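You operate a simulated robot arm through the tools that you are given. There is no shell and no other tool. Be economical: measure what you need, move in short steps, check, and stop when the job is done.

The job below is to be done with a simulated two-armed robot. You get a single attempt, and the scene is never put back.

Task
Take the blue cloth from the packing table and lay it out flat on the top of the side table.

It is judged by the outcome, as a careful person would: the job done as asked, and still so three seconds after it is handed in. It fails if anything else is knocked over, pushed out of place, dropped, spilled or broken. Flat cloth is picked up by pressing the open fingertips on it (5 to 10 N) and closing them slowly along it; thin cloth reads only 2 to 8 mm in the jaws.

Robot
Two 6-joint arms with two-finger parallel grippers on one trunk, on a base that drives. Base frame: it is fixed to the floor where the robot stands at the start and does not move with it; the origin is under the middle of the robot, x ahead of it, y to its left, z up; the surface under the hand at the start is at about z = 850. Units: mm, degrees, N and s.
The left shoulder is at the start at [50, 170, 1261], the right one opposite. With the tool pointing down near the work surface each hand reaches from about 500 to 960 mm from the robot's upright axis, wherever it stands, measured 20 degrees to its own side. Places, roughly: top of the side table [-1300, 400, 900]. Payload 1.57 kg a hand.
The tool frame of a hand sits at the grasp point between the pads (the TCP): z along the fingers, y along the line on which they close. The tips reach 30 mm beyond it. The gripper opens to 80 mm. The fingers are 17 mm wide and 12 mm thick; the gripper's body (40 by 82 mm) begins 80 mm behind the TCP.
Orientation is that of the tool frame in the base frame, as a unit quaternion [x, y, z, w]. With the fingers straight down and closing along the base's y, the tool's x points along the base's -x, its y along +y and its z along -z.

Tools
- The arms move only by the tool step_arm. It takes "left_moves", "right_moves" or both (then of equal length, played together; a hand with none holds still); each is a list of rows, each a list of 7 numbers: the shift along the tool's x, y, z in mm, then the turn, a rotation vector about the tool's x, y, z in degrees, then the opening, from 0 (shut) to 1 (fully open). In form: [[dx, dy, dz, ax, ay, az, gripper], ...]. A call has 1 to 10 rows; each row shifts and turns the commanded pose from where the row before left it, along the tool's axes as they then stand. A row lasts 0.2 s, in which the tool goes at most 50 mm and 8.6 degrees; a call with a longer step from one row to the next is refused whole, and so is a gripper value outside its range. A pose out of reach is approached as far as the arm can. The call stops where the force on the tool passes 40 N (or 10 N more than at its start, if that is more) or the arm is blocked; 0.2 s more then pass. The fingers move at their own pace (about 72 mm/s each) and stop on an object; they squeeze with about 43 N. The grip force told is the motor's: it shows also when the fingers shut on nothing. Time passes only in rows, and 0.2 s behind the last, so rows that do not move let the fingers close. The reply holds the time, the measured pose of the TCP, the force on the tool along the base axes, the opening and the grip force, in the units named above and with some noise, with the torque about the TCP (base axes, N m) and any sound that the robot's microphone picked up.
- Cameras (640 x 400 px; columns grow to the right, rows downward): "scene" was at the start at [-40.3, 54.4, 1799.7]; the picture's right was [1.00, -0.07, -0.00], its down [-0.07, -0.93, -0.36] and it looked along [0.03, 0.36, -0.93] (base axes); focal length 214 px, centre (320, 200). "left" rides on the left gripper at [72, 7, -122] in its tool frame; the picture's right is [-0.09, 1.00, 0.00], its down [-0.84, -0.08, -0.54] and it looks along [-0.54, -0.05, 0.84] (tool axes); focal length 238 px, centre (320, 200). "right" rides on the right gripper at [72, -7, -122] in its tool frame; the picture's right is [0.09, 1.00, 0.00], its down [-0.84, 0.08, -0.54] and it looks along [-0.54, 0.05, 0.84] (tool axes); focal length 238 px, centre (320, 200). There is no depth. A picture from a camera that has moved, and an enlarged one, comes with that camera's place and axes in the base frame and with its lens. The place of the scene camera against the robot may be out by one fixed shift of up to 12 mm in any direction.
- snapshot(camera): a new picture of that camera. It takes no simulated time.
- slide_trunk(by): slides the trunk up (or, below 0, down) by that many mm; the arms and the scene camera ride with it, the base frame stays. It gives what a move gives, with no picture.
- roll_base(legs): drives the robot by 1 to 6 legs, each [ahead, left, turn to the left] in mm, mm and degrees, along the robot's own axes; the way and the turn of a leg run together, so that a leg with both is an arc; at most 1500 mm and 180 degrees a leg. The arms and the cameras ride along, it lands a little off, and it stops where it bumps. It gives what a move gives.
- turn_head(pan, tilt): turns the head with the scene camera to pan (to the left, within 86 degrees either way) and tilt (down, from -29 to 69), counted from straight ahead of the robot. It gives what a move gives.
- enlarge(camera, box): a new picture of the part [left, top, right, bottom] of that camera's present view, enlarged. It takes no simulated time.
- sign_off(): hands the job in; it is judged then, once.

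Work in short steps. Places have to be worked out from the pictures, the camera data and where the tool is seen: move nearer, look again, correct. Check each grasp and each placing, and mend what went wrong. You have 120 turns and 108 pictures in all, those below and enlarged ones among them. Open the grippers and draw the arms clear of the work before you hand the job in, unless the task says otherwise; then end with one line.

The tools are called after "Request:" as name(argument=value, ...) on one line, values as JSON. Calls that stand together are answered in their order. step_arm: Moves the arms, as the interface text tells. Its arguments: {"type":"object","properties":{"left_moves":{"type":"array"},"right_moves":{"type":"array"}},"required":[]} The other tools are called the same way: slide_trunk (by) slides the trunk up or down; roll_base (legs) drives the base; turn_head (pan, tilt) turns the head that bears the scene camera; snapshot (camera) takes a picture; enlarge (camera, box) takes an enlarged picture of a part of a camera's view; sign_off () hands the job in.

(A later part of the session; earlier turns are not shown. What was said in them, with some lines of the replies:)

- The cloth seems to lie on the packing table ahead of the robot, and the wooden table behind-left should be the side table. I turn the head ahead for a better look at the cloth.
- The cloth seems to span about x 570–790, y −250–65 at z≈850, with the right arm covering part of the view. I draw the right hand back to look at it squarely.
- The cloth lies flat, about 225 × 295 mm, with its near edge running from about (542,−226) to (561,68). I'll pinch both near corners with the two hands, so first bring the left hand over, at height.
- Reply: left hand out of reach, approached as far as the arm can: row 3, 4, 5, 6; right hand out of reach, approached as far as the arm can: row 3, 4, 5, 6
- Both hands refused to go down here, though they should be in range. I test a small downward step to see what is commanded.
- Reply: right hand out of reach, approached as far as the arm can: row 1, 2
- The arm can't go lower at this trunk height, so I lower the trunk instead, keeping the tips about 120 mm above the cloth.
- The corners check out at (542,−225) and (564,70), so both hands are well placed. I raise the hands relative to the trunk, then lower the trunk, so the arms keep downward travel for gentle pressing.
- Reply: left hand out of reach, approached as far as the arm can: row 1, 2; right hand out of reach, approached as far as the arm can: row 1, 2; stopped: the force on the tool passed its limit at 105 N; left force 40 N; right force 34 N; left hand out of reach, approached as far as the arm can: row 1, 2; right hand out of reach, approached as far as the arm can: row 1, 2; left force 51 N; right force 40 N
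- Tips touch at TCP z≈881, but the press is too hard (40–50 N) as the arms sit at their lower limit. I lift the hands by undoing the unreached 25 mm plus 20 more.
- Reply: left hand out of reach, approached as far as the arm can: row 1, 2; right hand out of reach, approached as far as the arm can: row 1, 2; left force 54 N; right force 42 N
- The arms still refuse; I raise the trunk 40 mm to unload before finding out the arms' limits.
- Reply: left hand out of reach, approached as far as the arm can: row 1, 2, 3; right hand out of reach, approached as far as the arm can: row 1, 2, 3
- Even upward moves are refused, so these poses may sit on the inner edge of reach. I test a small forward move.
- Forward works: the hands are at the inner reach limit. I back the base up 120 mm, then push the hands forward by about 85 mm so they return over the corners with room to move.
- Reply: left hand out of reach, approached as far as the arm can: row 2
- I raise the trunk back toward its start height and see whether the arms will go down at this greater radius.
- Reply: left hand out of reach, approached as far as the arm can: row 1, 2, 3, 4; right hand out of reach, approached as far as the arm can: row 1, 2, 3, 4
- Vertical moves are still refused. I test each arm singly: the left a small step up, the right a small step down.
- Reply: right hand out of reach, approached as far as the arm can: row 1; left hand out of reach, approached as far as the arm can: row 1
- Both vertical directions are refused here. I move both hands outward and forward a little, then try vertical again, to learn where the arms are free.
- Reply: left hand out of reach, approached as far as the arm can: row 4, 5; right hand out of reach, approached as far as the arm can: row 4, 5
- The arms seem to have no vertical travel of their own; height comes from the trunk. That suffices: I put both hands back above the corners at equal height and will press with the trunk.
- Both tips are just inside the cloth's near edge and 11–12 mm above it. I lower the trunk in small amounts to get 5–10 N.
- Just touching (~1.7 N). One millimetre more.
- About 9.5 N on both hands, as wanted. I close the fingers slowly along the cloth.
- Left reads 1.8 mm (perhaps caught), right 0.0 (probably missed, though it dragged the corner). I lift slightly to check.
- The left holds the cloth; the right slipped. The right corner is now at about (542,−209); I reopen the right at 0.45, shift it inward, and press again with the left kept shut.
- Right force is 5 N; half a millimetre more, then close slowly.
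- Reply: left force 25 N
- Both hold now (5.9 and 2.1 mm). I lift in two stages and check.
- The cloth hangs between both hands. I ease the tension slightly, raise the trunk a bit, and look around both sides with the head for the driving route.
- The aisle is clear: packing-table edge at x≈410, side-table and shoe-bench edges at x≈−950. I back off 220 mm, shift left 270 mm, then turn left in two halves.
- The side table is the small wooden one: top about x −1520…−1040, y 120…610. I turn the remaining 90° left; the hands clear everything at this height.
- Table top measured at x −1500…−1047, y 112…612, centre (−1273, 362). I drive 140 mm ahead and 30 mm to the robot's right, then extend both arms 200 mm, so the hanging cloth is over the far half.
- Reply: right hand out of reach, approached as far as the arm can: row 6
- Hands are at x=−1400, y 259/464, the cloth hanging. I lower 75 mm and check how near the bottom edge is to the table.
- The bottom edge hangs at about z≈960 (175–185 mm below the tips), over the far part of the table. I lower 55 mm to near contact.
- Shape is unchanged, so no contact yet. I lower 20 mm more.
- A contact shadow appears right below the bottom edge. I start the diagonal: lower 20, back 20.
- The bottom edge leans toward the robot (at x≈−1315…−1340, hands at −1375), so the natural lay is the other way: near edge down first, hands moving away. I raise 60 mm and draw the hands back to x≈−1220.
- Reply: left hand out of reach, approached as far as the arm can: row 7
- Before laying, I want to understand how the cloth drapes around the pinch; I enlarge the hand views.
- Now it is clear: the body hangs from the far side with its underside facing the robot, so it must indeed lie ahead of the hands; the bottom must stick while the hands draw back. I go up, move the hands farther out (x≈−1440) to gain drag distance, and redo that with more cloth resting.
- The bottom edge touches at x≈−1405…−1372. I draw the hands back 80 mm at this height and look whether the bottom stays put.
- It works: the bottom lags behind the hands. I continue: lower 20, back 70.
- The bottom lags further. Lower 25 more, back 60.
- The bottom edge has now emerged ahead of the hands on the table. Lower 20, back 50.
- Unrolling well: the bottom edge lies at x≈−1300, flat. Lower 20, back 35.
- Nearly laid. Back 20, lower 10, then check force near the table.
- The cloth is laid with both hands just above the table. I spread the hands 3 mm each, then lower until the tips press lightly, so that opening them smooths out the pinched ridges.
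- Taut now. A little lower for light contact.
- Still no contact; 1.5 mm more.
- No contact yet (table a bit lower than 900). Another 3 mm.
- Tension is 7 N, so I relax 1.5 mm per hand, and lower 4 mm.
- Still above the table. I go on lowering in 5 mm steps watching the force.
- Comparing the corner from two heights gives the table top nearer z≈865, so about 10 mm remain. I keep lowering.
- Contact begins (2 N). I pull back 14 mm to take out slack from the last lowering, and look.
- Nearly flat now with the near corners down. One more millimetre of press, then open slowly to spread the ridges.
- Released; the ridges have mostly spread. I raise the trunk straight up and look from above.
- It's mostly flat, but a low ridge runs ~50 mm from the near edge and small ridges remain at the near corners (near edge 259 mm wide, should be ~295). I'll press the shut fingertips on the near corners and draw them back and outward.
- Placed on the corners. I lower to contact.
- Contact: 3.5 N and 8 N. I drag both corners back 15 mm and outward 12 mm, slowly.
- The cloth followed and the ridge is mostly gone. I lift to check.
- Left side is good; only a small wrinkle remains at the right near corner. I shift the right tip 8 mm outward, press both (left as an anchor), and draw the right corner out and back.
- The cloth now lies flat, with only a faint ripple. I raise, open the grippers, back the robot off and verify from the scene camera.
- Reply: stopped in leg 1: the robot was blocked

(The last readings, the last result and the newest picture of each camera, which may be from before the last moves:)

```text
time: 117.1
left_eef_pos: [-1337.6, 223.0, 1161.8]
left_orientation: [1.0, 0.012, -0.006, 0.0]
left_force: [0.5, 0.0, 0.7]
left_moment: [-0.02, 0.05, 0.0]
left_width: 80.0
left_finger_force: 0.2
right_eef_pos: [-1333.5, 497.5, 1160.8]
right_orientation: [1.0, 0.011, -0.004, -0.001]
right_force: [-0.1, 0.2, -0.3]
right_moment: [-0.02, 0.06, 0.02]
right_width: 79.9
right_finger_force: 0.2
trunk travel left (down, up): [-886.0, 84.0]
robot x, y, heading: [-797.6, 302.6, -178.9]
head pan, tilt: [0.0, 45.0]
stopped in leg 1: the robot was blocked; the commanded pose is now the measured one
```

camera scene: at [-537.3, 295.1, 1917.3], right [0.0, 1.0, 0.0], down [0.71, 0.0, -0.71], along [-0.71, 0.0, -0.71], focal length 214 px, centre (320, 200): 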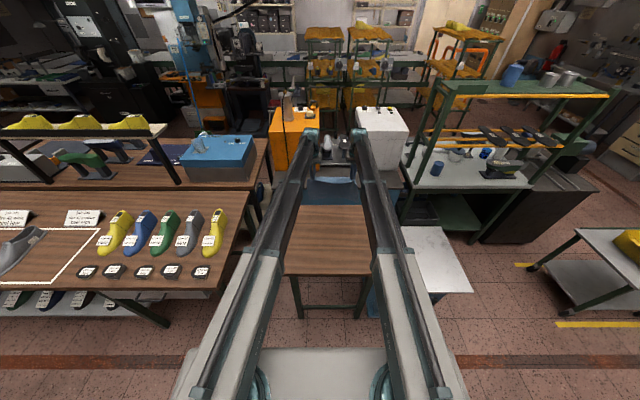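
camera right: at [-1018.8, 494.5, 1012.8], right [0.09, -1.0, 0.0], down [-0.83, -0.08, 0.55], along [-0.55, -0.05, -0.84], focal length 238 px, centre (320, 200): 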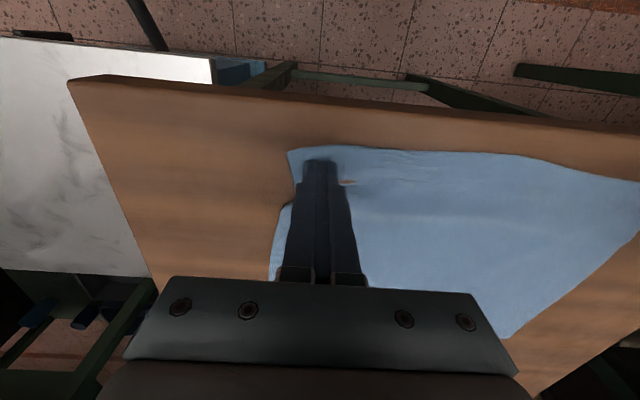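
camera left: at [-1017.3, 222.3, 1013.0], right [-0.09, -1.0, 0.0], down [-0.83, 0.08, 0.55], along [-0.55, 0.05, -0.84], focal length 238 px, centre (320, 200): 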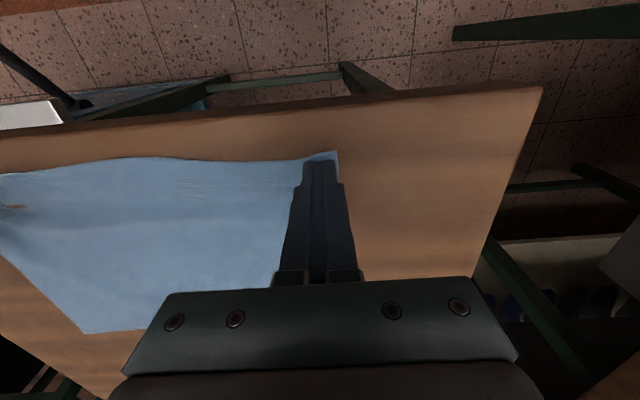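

That was my mistake: I drove ahead instead of back, and the base stopped when it hit something after about 250 mm. I check at once whether the table or cloth moved, before moving anything.

Request:
snapshot(camera="scene")

Request:
snapshot(camera="left")

```text
34 pictures are left
camera scene: at [-840.3, 299.8, 1838.6], right [-0.02, 1.0, 0.0], down [0.71, 0.02, -0.71], along [-0.71, -0.02, -0.71], focal length 214 px, centre (320, 200)
```

scene: 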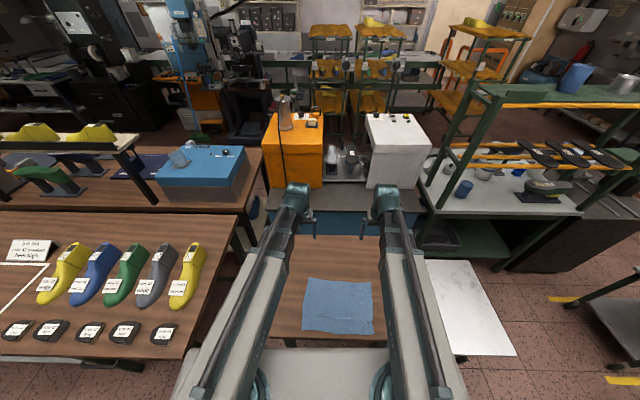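

```text
33 pictures are left
camera left: at [-1263.0, 217.5, 1283.5], right [-0.07, -1.0, 0.0], down [-0.83, 0.06, 0.55], along [-0.55, 0.04, -0.83], focal length 238 px, centre (320, 200)
```

left: 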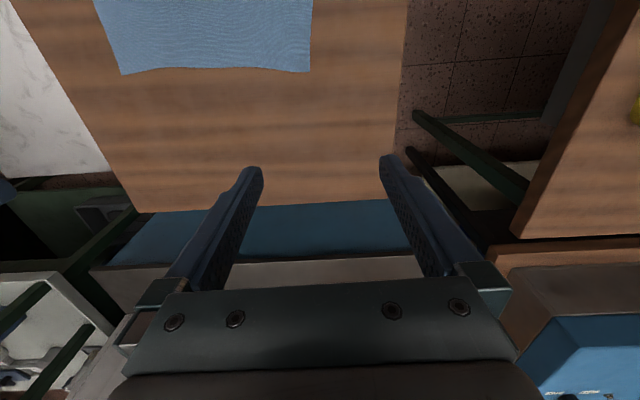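

The table looks in place and the cloth still flat; the gap to the blue bench seems unchanged. I now back off properly and measure the table corners to compare with before.

Request:
roll_base(legs=[[-200, 0, 0]])

Request:
snapshot(camera="left")

Request:
roll_base(legs=[[-245, 0, -1.1]])

Request:
snapshot(camera="scene")

```text
time: 118.7
left_eef_pos: [-1137.3, 227.2, 1161.2]
left_orientation: [1.0, 0.011, -0.005, 0.0]
left_force: [0.5, 0.1, 0.0]
left_moment: [-0.01, 0.02, 0.01]
left_width: 80.1
left_finger_force: 0.0
right_eef_pos: [-1135.4, 503.1, 1161.5]
right_orientation: [1.0, 0.01, -0.005, -0.001]
right_force: [1.4, -0.7, 0.1]
right_moment: [0.01, 0.05, -0.02]
right_width: 80.0
right_finger_force: 0.0
trunk travel left (down, up): [-886.0, 84.0]
robot x, y, heading: [-600.7, 301.0, -178.8]
head pan, tilt: [0.0, 45.0]
```

```text
32 pictures are left
camera left: at [-1064.2, 222.1, 1283.2], right [-0.07, -1.0, 0.0], down [-0.83, 0.06, 0.55], along [-0.55, 0.04, -0.84], focal length 238 px, centre (320, 200)
```

left: 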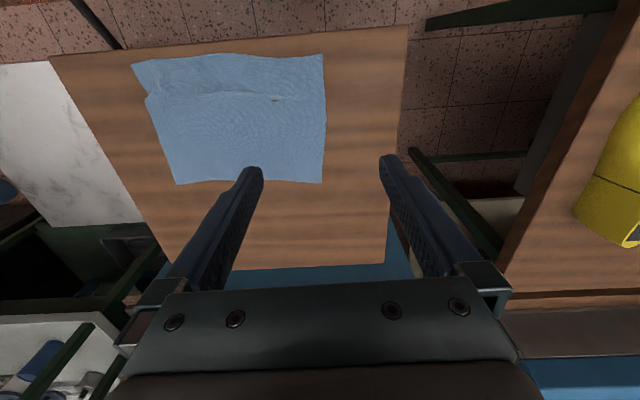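

```text
time: 120.5
left_eef_pos: [-887.9, 238.9, 1160.8]
left_orientation: [1.0, 0.002, -0.004, 0.0]
left_force: [0.0, 0.2, 0.3]
left_moment: [0.01, 0.0, 0.0]
left_width: 80.2
left_finger_force: 0.1
right_eef_pos: [-882.3, 514.7, 1160.6]
right_orientation: [1.0, 0.003, -0.004, 0.0]
right_force: [1.0, -0.4, -0.1]
right_moment: [0.02, 0.04, -0.01]
right_width: 80.1
right_finger_force: 0.1
trunk travel left (down, up): [-886.0, 84.0]
robot x, y, heading: [-342.9, 308.3, -179.8]
head pan, tilt: [0.0, 45.0]
```

```text
31 pictures are left
camera scene: at [-391.9, 307.1, 1838.5], right [0.0, 1.0, 0.0], down [0.71, 0.0, -0.71], along [-0.71, 0.0, -0.71], focal length 214 px, centre (320, 200)
```

scene: 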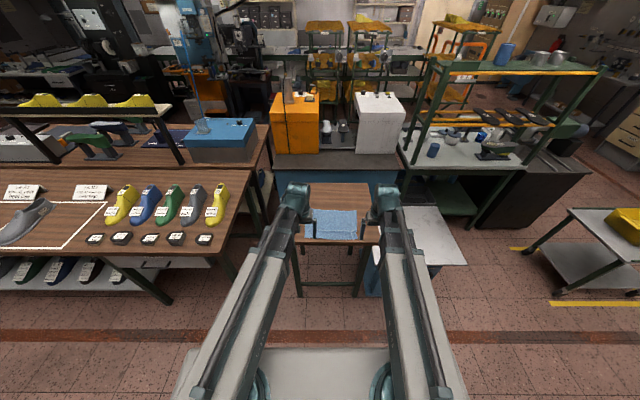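

Near corners now measure (−1055, 97) and (−1054, 634), against (−1051, 97) and (−1051, 636) before, so the table is where it was. I take one enlarged look at the cloth and surroundings.

Request:
enlarge(camera="scene", box=[270, 170, 400, 251])

Request:
snapshot(camera="left")

Request:
snapshot(camera="right")

```text
4.92 times, centred on (335, 210) of scene
camera zoom: at [-391.9, 307.1, 1838.5], right [0.0, 1.0, 0.0], down [0.71, 0.0, -0.71], along [-0.71, 0.0, -0.71], focal length 1056 px, centre (246, 148)
```

zoom: 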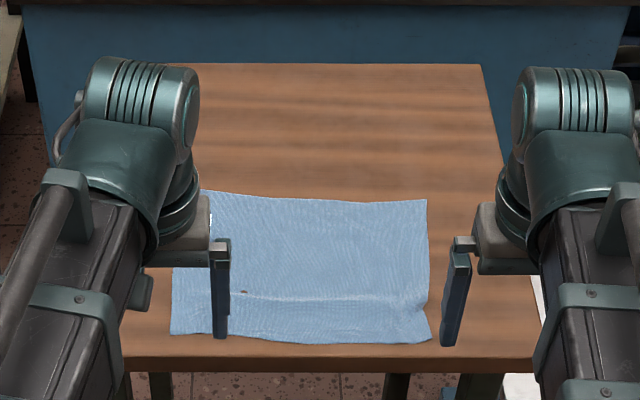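

```text
29 pictures are left
camera left: at [-815.6, 232.5, 1283.2], right [-0.09, -1.0, 0.0], down [-0.83, 0.07, 0.55], along [-0.55, 0.05, -0.84], focal length 238 px, centre (320, 200)
```

left: 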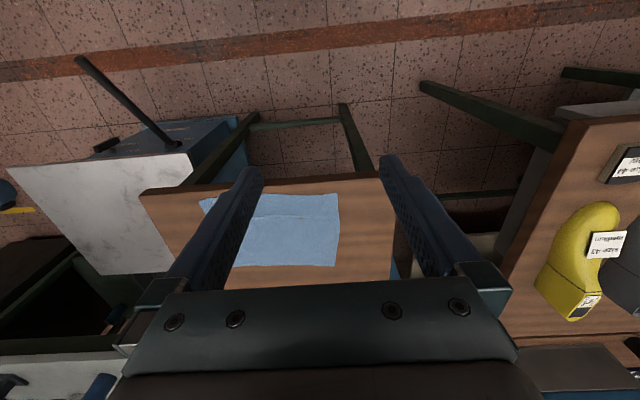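

```text
28 pictures are left
camera right: at [-808.9, 522.3, 1282.9], right [0.1, -1.0, 0.0], down [-0.83, -0.08, 0.55], along [-0.55, -0.05, -0.84], focal length 238 px, centre (320, 200)
```

right: 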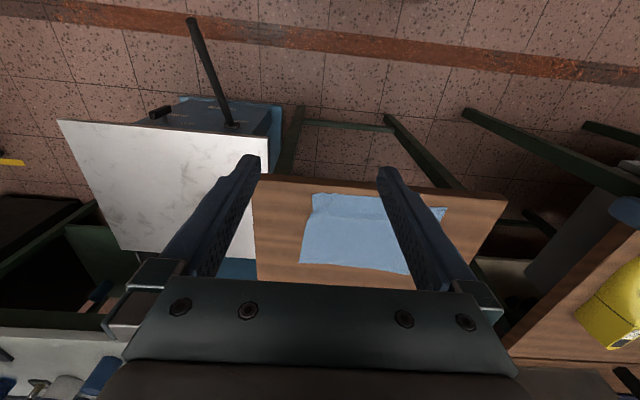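

Surroundings are unchanged and the cloth is flat save one low ripple along the near side. I'll smooth it with one more gentle pull: drive ahead 205 mm (well short of the earlier bump), hands shut, spaced on the near strip.

Request:
roll_base(legs=[[205, 0, 0]])

Request:
step_arm(left_moves=[[0, -20, 0, 0, 0, 0, 0], [0, -20, 0, 0, 0, 0, 0], [0, -10, 0, 0, 0, 0, 0]], right_moves=[[0, 15, 0, 0, 0, 0, 0], [0, 15, 0, 0, 0, 0, 0], [0, 10, 0, 0, 0, 0, 0]])

Request:
snapshot(camera="left")

Request:
snapshot(camera="right")

```text
time: 122.2
left_eef_pos: [-1100.1, 238.9, 1159.1]
left_orientation: [1.0, 0.001, -0.004, 0.0]
left_force: [-0.2, 0.7, -0.2]
left_moment: [0.0, -0.05, 0.01]
left_width: 80.2
left_finger_force: 0.0
right_eef_pos: [-1093.0, 514.3, 1161.2]
right_orientation: [1.0, 0.001, -0.004, -0.001]
right_force: [-1.0, 0.6, 0.2]
right_moment: [0.0, -0.02, 0.03]
right_width: 80.0
right_finger_force: 0.1
trunk travel left (down, up): [-886.0, 84.0]
robot x, y, heading: [-555.4, 310.6, -180.1]
head pan, tilt: [0.0, 45.0]
```

```text
time: 123.0
left_eef_pos: [-1099.7, 290.4, 1159.9]
left_orientation: [1.0, 0.0, -0.005, 0.0]
left_force: [-0.1, -0.9, 0.6]
left_moment: [0.0, -0.02, 0.0]
left_width: 0.0
left_finger_force: 18.3
right_eef_pos: [-1090.7, 475.3, 1160.9]
right_orientation: [1.0, 0.001, -0.004, -0.001]
right_force: [0.7, -1.0, -0.2]
right_moment: [-0.04, -0.02, 0.01]
right_width: 0.0
right_finger_force: 18.3
trunk travel left (down, up): [-886.0, 84.0]
robot x, y, heading: [-554.7, 307.8, -179.8]
head pan, tilt: [0.0, 45.0]
```

```text
27 pictures are left
camera left: at [-1026.8, 282.7, 1282.6], right [-0.09, -1.0, 0.0], down [-0.83, 0.07, 0.55], along [-0.55, 0.05, -0.84], focal length 238 px, centre (320, 200)
```

left: 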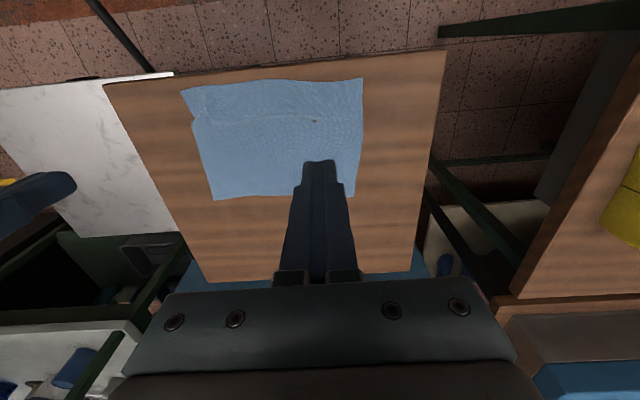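

```text
26 pictures are left
camera right: at [-1017.9, 483.7, 1282.4], right [0.09, -1.0, 0.0], down [-0.83, -0.08, 0.55], along [-0.55, -0.05, -0.84], focal length 238 px, centre (320, 200)
```

right: 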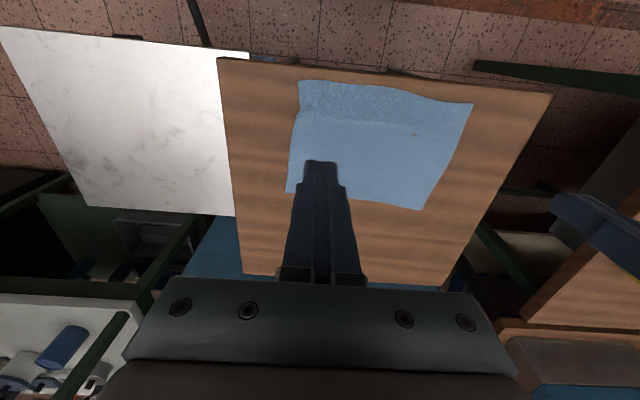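

About 15 mm of slack remains in the ripple. I lower onto the near strip and pull back about 11 mm.

Request:
slide_trunk(by=-267)

Request:
slide_trunk(by=-2)

Request:
slide_trunk(by=-1)

```text
time: 125.7
left_eef_pos: [-1098.6, 290.3, 893.7]
left_orientation: [1.0, 0.001, -0.005, -0.001]
left_force: [0.7, 0.4, -0.6]
left_moment: [0.04, 0.01, 0.02]
left_width: 0.2
left_finger_force: 21.1
right_eef_pos: [-1090.6, 476.4, 893.1]
right_orientation: [1.0, 0.001, -0.004, -0.001]
right_force: [0.0, -1.0, 0.2]
right_moment: [-0.01, -0.01, -0.01]
right_width: 0.1
right_finger_force: 21.4
trunk travel left (down, up): [-619.0, 351.0]
robot x, y, heading: [-557.4, 311.4, -179.6]
head pan, tilt: [0.0, 45.0]
```

```text
time: 126.2
left_eef_pos: [-1098.5, 290.4, 892.0]
left_orientation: [1.0, 0.001, -0.004, 0.0]
left_force: [0.5, 0.1, -0.3]
left_moment: [-0.01, 0.01, 0.04]
left_width: 0.0
left_finger_force: 21.4
right_eef_pos: [-1090.4, 475.5, 891.8]
right_orientation: [1.0, 0.0, -0.003, 0.0]
right_force: [-0.5, -0.2, 0.5]
right_moment: [0.0, 0.01, 0.02]
right_width: 0.0
right_finger_force: 21.5
trunk travel left (down, up): [-617.0, 353.0]
robot x, y, heading: [-559.2, 308.4, -179.8]
head pan, tilt: [0.0, 45.0]
```

```text
time: 126.7
left_eef_pos: [-1098.8, 289.3, 889.9]
left_orientation: [1.0, 0.001, -0.004, 0.0]
left_force: [-1.5, 0.0, 5.4]
left_moment: [-0.01, 0.01, 0.0]
left_width: 0.0
left_finger_force: 21.6
right_eef_pos: [-1090.8, 476.3, 892.2]
right_orientation: [1.0, 0.001, -0.003, -0.001]
right_force: [-0.1, 0.5, 2.2]
right_moment: [0.02, 0.04, 0.0]
right_width: 0.0
right_finger_force: 21.4
trunk travel left (down, up): [-616.0, 354.0]
robot x, y, heading: [-556.6, 306.0, -180.2]
head pan, tilt: [0.0, 45.0]
```

Contact on both (5 N and 2 N). A touch more press, then pull back 11 mm and lift.

Request:
slide_trunk(by=-0.5)

Request:
step_arm(left_moves=[[3, 0, 0, 0, 0, 0, 0], [3, 0, 0, 0, 0, 0, 0], [3, 0, 0, 0, 0, 0, 0], [2, 0, 0, 0, 0, 0, 0]], right_moves=[[3, 0, 0, 0, 0, 0, 0], [3, 0, 0, 0, 0, 0, 0], [3, 0, 0, 0, 0, 0, 0], [2, 0, 0, 0, 0, 0, 0]])

Request:
slide_trunk(by=200)

Request:
enlarge(camera="left", box=[120, 40, 440, 240])

Request:
enlarge(camera="right", box=[220, 40, 540, 240])

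```text
time: 127.2
left_eef_pos: [-1098.2, 289.9, 892.1]
left_orientation: [1.0, 0.001, -0.005, -0.001]
left_force: [-2.8, 0.4, 14.8]
left_moment: [0.04, 0.0, -0.01]
left_width: 0.0
left_finger_force: 21.7
right_eef_pos: [-1090.9, 476.5, 890.9]
right_orientation: [1.0, 0.001, -0.004, -0.001]
right_force: [-1.8, 0.4, 8.7]
right_moment: [0.02, 0.01, -0.01]
right_width: 0.0
right_finger_force: 21.2
trunk travel left (down, up): [-616.0, 354.0]
robot x, y, heading: [-558.3, 308.3, -179.7]
head pan, tilt: [0.0, 45.0]
```

```text
time: 128.2
left_eef_pos: [-1087.1, 289.6, 891.2]
left_orientation: [1.0, 0.001, -0.005, 0.0]
left_force: [-4.9, -1.0, 22.1]
left_moment: [-0.03, 0.01, 0.01]
left_width: 0.0
left_finger_force: 21.5
right_eef_pos: [-1079.8, 475.6, 891.6]
right_orientation: [1.0, 0.001, -0.004, -0.001]
right_force: [-2.4, 0.0, 11.9]
right_moment: [0.0, 0.02, 0.02]
right_width: 0.2
right_finger_force: 21.4
trunk travel left (down, up): [-616.0, 354.0]
robot x, y, heading: [-556.3, 310.6, -180.0]
head pan, tilt: [0.0, 45.0]
```

```text
time: 130.4
left_eef_pos: [-1088.8, 289.3, 1090.2]
left_orientation: [1.0, 0.001, -0.004, 0.0]
left_force: [-1.2, -0.8, 0.7]
left_moment: [0.0, 0.03, -0.01]
left_width: 0.0
left_finger_force: 21.2
right_eef_pos: [-1080.7, 476.1, 1090.3]
right_orientation: [1.0, 0.001, -0.003, -0.001]
right_force: [-0.3, -0.1, 0.1]
right_moment: [-0.02, 0.0, 0.0]
right_width: 0.0
right_finger_force: 21.3
trunk travel left (down, up): [-816.0, 154.0]
robot x, y, heading: [-553.6, 309.6, -179.9]
head pan, tilt: [0.0, 45.0]
```

```text
2.00 times, centred on (280, 140) of left
camera zoom: at [-1015.7, 282.8, 1212.1], right [-0.09, -1.0, 0.0], down [-0.83, 0.08, 0.55], along [-0.55, 0.05, -0.84], focal length 477 px, centre (400, 320)
```

zoom: 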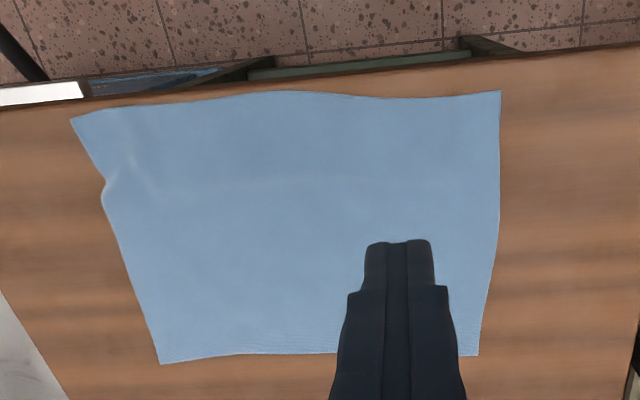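

```text
2.00 times, centred on (380, 140) of right
camera zoom: at [-1007.0, 483.8, 1211.9], right [0.09, -1.0, 0.0], down [-0.83, -0.08, 0.55], along [-0.55, -0.05, -0.84], focal length 477 px, centre (200, 320)
```

zoom: 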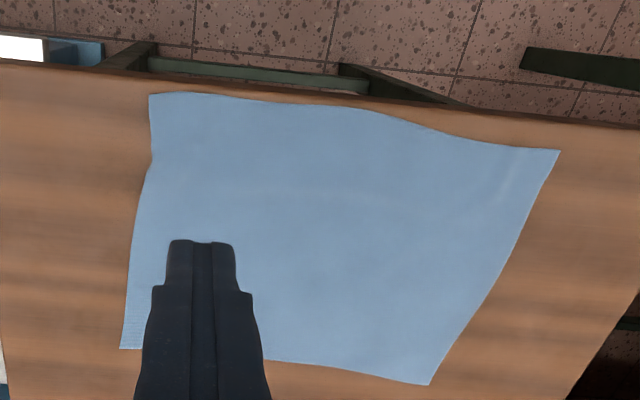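

Flat now, but the near edge ends only about 7 mm from the table's edge. I'll pull the sheet away from that edge by its far side: hands forward to x≈−1262, press, and draw it 30 mm farther in.

Request:
step_arm(left_moves=[[-29, 0, 0, 0, 0, 0, 0], [-29, 0, 0, 0, 0, 0, 0], [-29, 0, 0, 0, 0, 0, 0], [-29, 0, 0, 0, 0, 0, 0], [-29, 0, 0, 0, 0, 0, 0], [-29, 0, 0, 0, 0, 0, 0]], right_moves=[[-29, 0, 0, 0, 0, 0, 0], [-29, 0, 0, 0, 0, 0, 0], [-29, 0, 0, 0, 0, 0, 0], [-29, 0, 0, 0, 0, 0, 0], [-29, 0, 0, 0, 0, 0, 0], [-29, 0, 0, 0, 0, 0, 0]])

Request:
slide_trunk(by=-190)

Request:
snapshot(camera="left")

Request:
snapshot(camera="right")

```text
time: 131.8
left_eef_pos: [-1262.4, 288.6, 1089.8]
left_orientation: [1.0, 0.001, -0.003, 0.0]
left_force: [0.2, -0.4, 0.0]
left_moment: [0.01, 0.01, 0.03]
left_width: 0.1
left_finger_force: 21.3
right_eef_pos: [-1256.4, 476.6, 1090.1]
right_orientation: [1.0, 0.002, -0.004, -0.001]
right_force: [-0.3, -0.6, -0.4]
right_moment: [-0.02, -0.04, 0.03]
right_width: 0.1
right_finger_force: 21.4
trunk travel left (down, up): [-816.0, 154.0]
robot x, y, heading: [-557.3, 308.7, -180.3]
head pan, tilt: [0.0, 45.0]
```

```text
time: 133.8
left_eef_pos: [-1258.5, 288.5, 900.9]
left_orientation: [1.0, 0.001, -0.005, 0.0]
left_force: [-0.3, -0.4, 0.2]
left_moment: [0.0, 0.01, -0.01]
left_width: 0.2
left_finger_force: 21.6
right_eef_pos: [-1254.9, 476.6, 900.1]
right_orientation: [1.0, 0.001, -0.003, 0.0]
right_force: [0.5, 0.6, 0.4]
right_moment: [-0.02, 0.04, 0.01]
right_width: 0.1
right_finger_force: 21.3
trunk travel left (down, up): [-626.0, 344.0]
robot x, y, heading: [-556.3, 311.0, -180.0]
head pan, tilt: [0.0, 45.0]
```

```text
23 pictures are left
camera left: at [-1187.2, 281.8, 1022.2], right [-0.09, -1.0, 0.0], down [-0.83, 0.08, 0.55], along [-0.55, 0.05, -0.84], focal length 238 px, centre (320, 200)
```

left: 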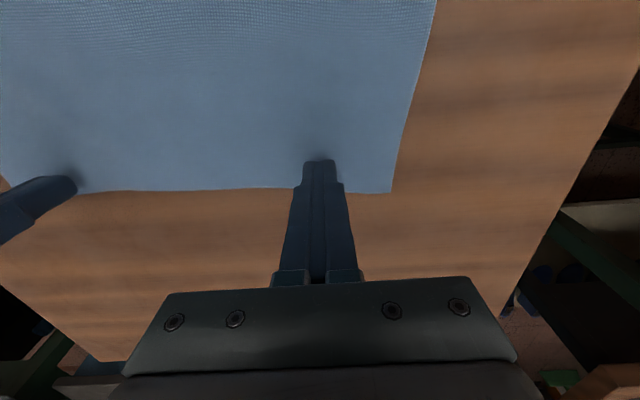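

```text
22 pictures are left
camera right: at [-1181.1, 484.1, 1022.0], right [0.09, -1.0, 0.0], down [-0.83, -0.08, 0.55], along [-0.55, -0.05, -0.84], focal length 238 px, centre (320, 200)
```

right: 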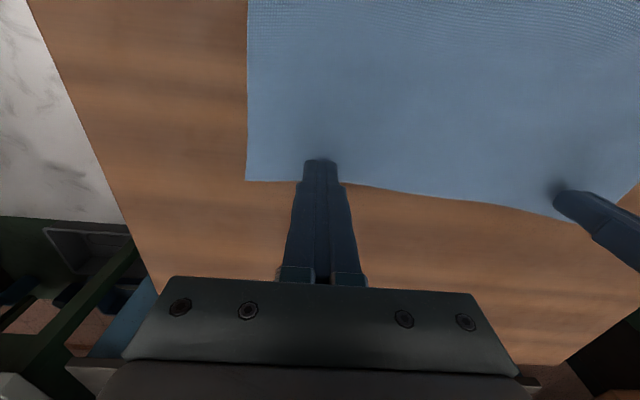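

The tips are over the cloth, about 15 mm inside the far edge. I lower to contact.

Request:
slide_trunk(by=-8)

Request:
slide_trunk(by=-2)

Request:
slide_trunk(by=-1)

```text
time: 134.4
left_eef_pos: [-1260.3, 288.1, 893.1]
left_orientation: [1.0, 0.0, -0.003, 0.0]
left_force: [0.5, -0.1, -1.1]
left_moment: [-0.02, -0.01, 0.02]
left_width: 0.0
left_finger_force: 21.6
right_eef_pos: [-1253.8, 476.4, 892.5]
right_orientation: [1.0, 0.002, -0.004, -0.001]
right_force: [0.5, -0.1, 0.4]
right_moment: [0.03, -0.01, 0.03]
right_width: 0.0
right_finger_force: 21.6
trunk travel left (down, up): [-618.0, 352.0]
robot x, y, heading: [-555.3, 308.8, -179.9]
head pan, tilt: [0.0, 45.0]
```

```text
time: 134.9
left_eef_pos: [-1259.5, 288.4, 892.6]
left_orientation: [1.0, 0.002, -0.005, 0.0]
left_force: [-1.4, -0.6, 6.6]
left_moment: [0.0, -0.02, -0.01]
left_width: 0.2
left_finger_force: 21.2
right_eef_pos: [-1254.1, 476.7, 892.0]
right_orientation: [1.0, 0.001, -0.004, -0.001]
right_force: [-2.9, 0.0, 8.8]
right_moment: [0.01, 0.09, -0.01]
right_width: 0.3
right_finger_force: 21.1
trunk travel left (down, up): [-616.0, 354.0]
robot x, y, heading: [-556.6, 308.1, -179.9]
head pan, tilt: [0.0, 45.0]
```

```text
time: 135.4
left_eef_pos: [-1258.7, 289.3, 890.8]
left_orientation: [1.0, 0.001, -0.006, -0.001]
left_force: [-5.0, -0.1, 18.1]
left_moment: [0.04, 0.08, -0.02]
left_width: 0.0
left_finger_force: 21.3
right_eef_pos: [-1254.2, 477.3, 891.3]
right_orientation: [1.0, 0.0, -0.006, -0.001]
right_force: [-5.9, 1.3, 19.6]
right_moment: [-0.03, 0.14, -0.01]
right_width: 0.2
right_finger_force: 21.5
trunk travel left (down, up): [-615.0, 355.0]
robot x, y, heading: [-558.5, 309.5, -179.7]
head pan, tilt: [0.0, 45.0]
```

A bit firm; I ease 0.8 mm, then drag the sheet 32 mm farther in.

Request:
slide_trunk(by=0.8)

Request:
step_arm(left_moves=[[-4, 0, 0, 0, 0, 0, 0], [-4, 0, 0, 0, 0, 0, 0], [-4, 0, 0, 0, 0, 0, 0], [-4, 0, 0, 0, 0, 0, 0], [-4, 0, 0, 0, 0, 0, 0], [-4, 0, 0, 0, 0, 0, 0], [-4, 0, 0, 0, 0, 0, 0], [-4, 0, 0, 0, 0, 0, 0]], right_moves=[[-4, 0, 0, 0, 0, 0, 0], [-4, 0, 0, 0, 0, 0, 0], [-4, 0, 0, 0, 0, 0, 0], [-4, 0, 0, 0, 0, 0, 0], [-4, 0, 0, 0, 0, 0, 0], [-4, 0, 0, 0, 0, 0, 0], [-4, 0, 0, 0, 0, 0, 0], [-4, 0, 0, 0, 0, 0, 0]])

Request:
slide_trunk(by=270)

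Request:
step_arm(left_moves=[[30, 0, 0, 0, 0, 0, 0.5], [30, 0, 0, 0, 0, 0, 1], [30, 0, 0, 0, 0, 0, 1], [30, 0, 0, 0, 0, 0, 1], [30, 0, 0, 0, 0, 0, 1], [30, 0, 0, 0, 0, 0, 1], [30, 0, 0, 0, 0, 0, 1]], right_moves=[[30, 0, 0, 0, 0, 0, 0.5], [30, 0, 0, 0, 0, 0, 1], [30, 0, 0, 0, 0, 0, 1], [30, 0, 0, 0, 0, 0, 1], [30, 0, 0, 0, 0, 0, 1], [30, 0, 0, 0, 0, 0, 1], [30, 0, 0, 0, 0, 0, 1]])

Request:
snapshot(camera="left")

Request:
snapshot(camera="right")

```text
time: 136.0
left_eef_pos: [-1259.9, 288.6, 891.8]
left_orientation: [1.0, 0.001, -0.004, 0.0]
left_force: [-2.6, 0.5, 13.3]
left_moment: [0.06, 0.04, 0.03]
left_width: 0.3
left_finger_force: 20.6
right_eef_pos: [-1253.6, 476.0, 891.1]
right_orientation: [1.0, 0.001, -0.005, 0.0]
right_force: [-3.6, 0.0, 15.3]
right_moment: [0.03, 0.13, -0.02]
right_width: 0.0
right_finger_force: 22.1
trunk travel left (down, up): [-615.0, 355.0]
robot x, y, heading: [-559.1, 308.6, -179.9]
head pan, tilt: [0.0, 45.0]
```

```text
time: 137.8
left_eef_pos: [-1291.1, 288.6, 889.8]
left_orientation: [1.0, 0.001, -0.004, 0.0]
left_force: [1.5, 0.3, 7.1]
left_moment: [0.02, -0.07, 0.0]
left_width: 0.0
left_finger_force: 21.3
right_eef_pos: [-1286.6, 475.3, 891.4]
right_orientation: [1.0, 0.0, -0.005, -0.001]
right_force: [2.2, -0.3, 9.2]
right_moment: [0.01, -0.05, -0.01]
right_width: 0.0
right_finger_force: 21.7
trunk travel left (down, up): [-615.0, 355.0]
robot x, y, heading: [-560.1, 308.1, -180.0]
head pan, tilt: [0.0, 45.0]
```

```text
time: 140.5
left_eef_pos: [-1291.3, 289.3, 1160.9]
left_orientation: [1.0, 0.0, -0.004, 0.0]
left_force: [0.5, 0.2, 0.0]
left_moment: [-0.02, 0.03, -0.02]
left_width: 0.0
left_finger_force: 21.5
right_eef_pos: [-1286.2, 477.0, 1160.6]
right_orientation: [1.0, 0.001, -0.004, -0.001]
right_force: [0.4, -0.5, -0.4]
right_moment: [0.02, 0.02, -0.04]
right_width: 0.0
right_finger_force: 21.2
trunk travel left (down, up): [-885.0, 85.0]
robot x, y, heading: [-555.3, 308.7, -180.0]
head pan, tilt: [0.0, 45.0]
```

```text
time: 142.1
left_eef_pos: [-1079.4, 290.0, 1161.5]
left_orientation: [1.0, 0.0, -0.005, 0.0]
left_force: [0.1, 1.4, -1.2]
left_moment: [-0.05, 0.02, -0.01]
left_width: 80.3
left_finger_force: 0.2
right_eef_pos: [-1074.3, 475.7, 1161.0]
right_orientation: [1.0, 0.0, -0.004, -0.001]
right_force: [0.7, 0.4, -0.6]
right_moment: [0.0, 0.01, -0.06]
right_width: 80.2
right_finger_force: 0.0
trunk travel left (down, up): [-885.0, 85.0]
robot x, y, heading: [-558.1, 304.1, -179.9]
head pan, tilt: [0.0, 45.0]
```

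```text
21 pictures are left
camera left: at [-1006.2, 283.0, 1282.4], right [-0.09, -1.0, 0.0], down [-0.83, 0.08, 0.55], along [-0.55, 0.05, -0.84], focal length 238 px, centre (320, 200)
```

left: 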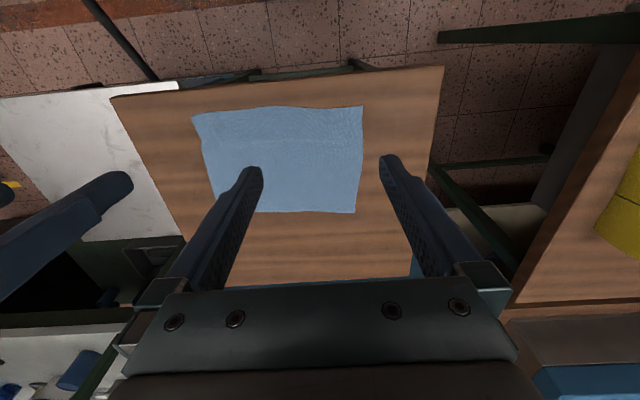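

```text
20 pictures are left
camera right: at [-1000.9, 484.1, 1282.2], right [0.09, -1.0, 0.0], down [-0.83, -0.08, 0.55], along [-0.55, -0.05, -0.84], focal length 238 px, centre (320, 200)
```

right: 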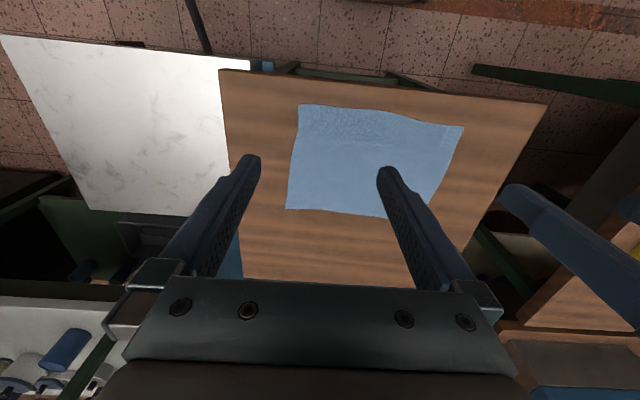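

The cloth is flat and well inside the table top. The grippers are open and clear above it; I back the robot off (ahead is −, this time) and take a last look.

Request:
roll_base(legs=[[-220, 0, 0]])

Request:
enlarge(camera="scene", box=[250, 150, 410, 250])

```text
time: 143.8
left_eef_pos: [-860.5, 292.1, 1161.2]
left_orientation: [1.0, 0.0, -0.004, 0.0]
left_force: [0.5, -0.2, 1.4]
left_moment: [0.0, 0.03, 0.05]
left_width: 80.3
left_finger_force: 0.1
right_eef_pos: [-855.2, 478.3, 1160.1]
right_orientation: [1.0, -0.001, -0.004, -0.001]
right_force: [0.4, 1.0, -0.3]
right_moment: [0.0, 0.02, 0.01]
right_width: 79.9
right_finger_force: 0.1
trunk travel left (down, up): [-885.0, 85.0]
robot x, y, heading: [-336.6, 309.4, 179.9]
head pan, tilt: [0.0, 45.0]
```

```text
4.00 times, centred on (330, 200) of scene
camera zoom: at [-382.1, 306.8, 1837.9], right [0.0, 1.0, 0.0], down [0.71, 0.0, -0.71], along [-0.71, 0.0, -0.71], focal length 858 px, centre (280, 200)
```

zoom: 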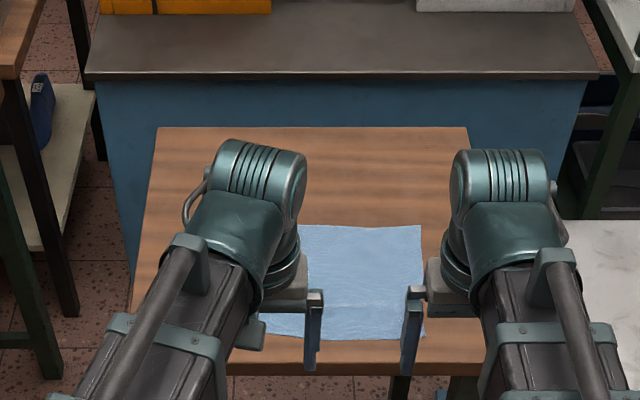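

The cloth lies flat on the side table, nothing else has been moved, and the hands are open and clear. I hand the job in.

Request:
sign_off()

```text
The job is handed in.
```

The blue cloth is laid out flat on top of the side table, well inside its edges, with both grippers open and clear. While backing off I drove the wrong way and bumped into something in front of the robot; the table corners measured the same afterwards, to within about 4 mm.
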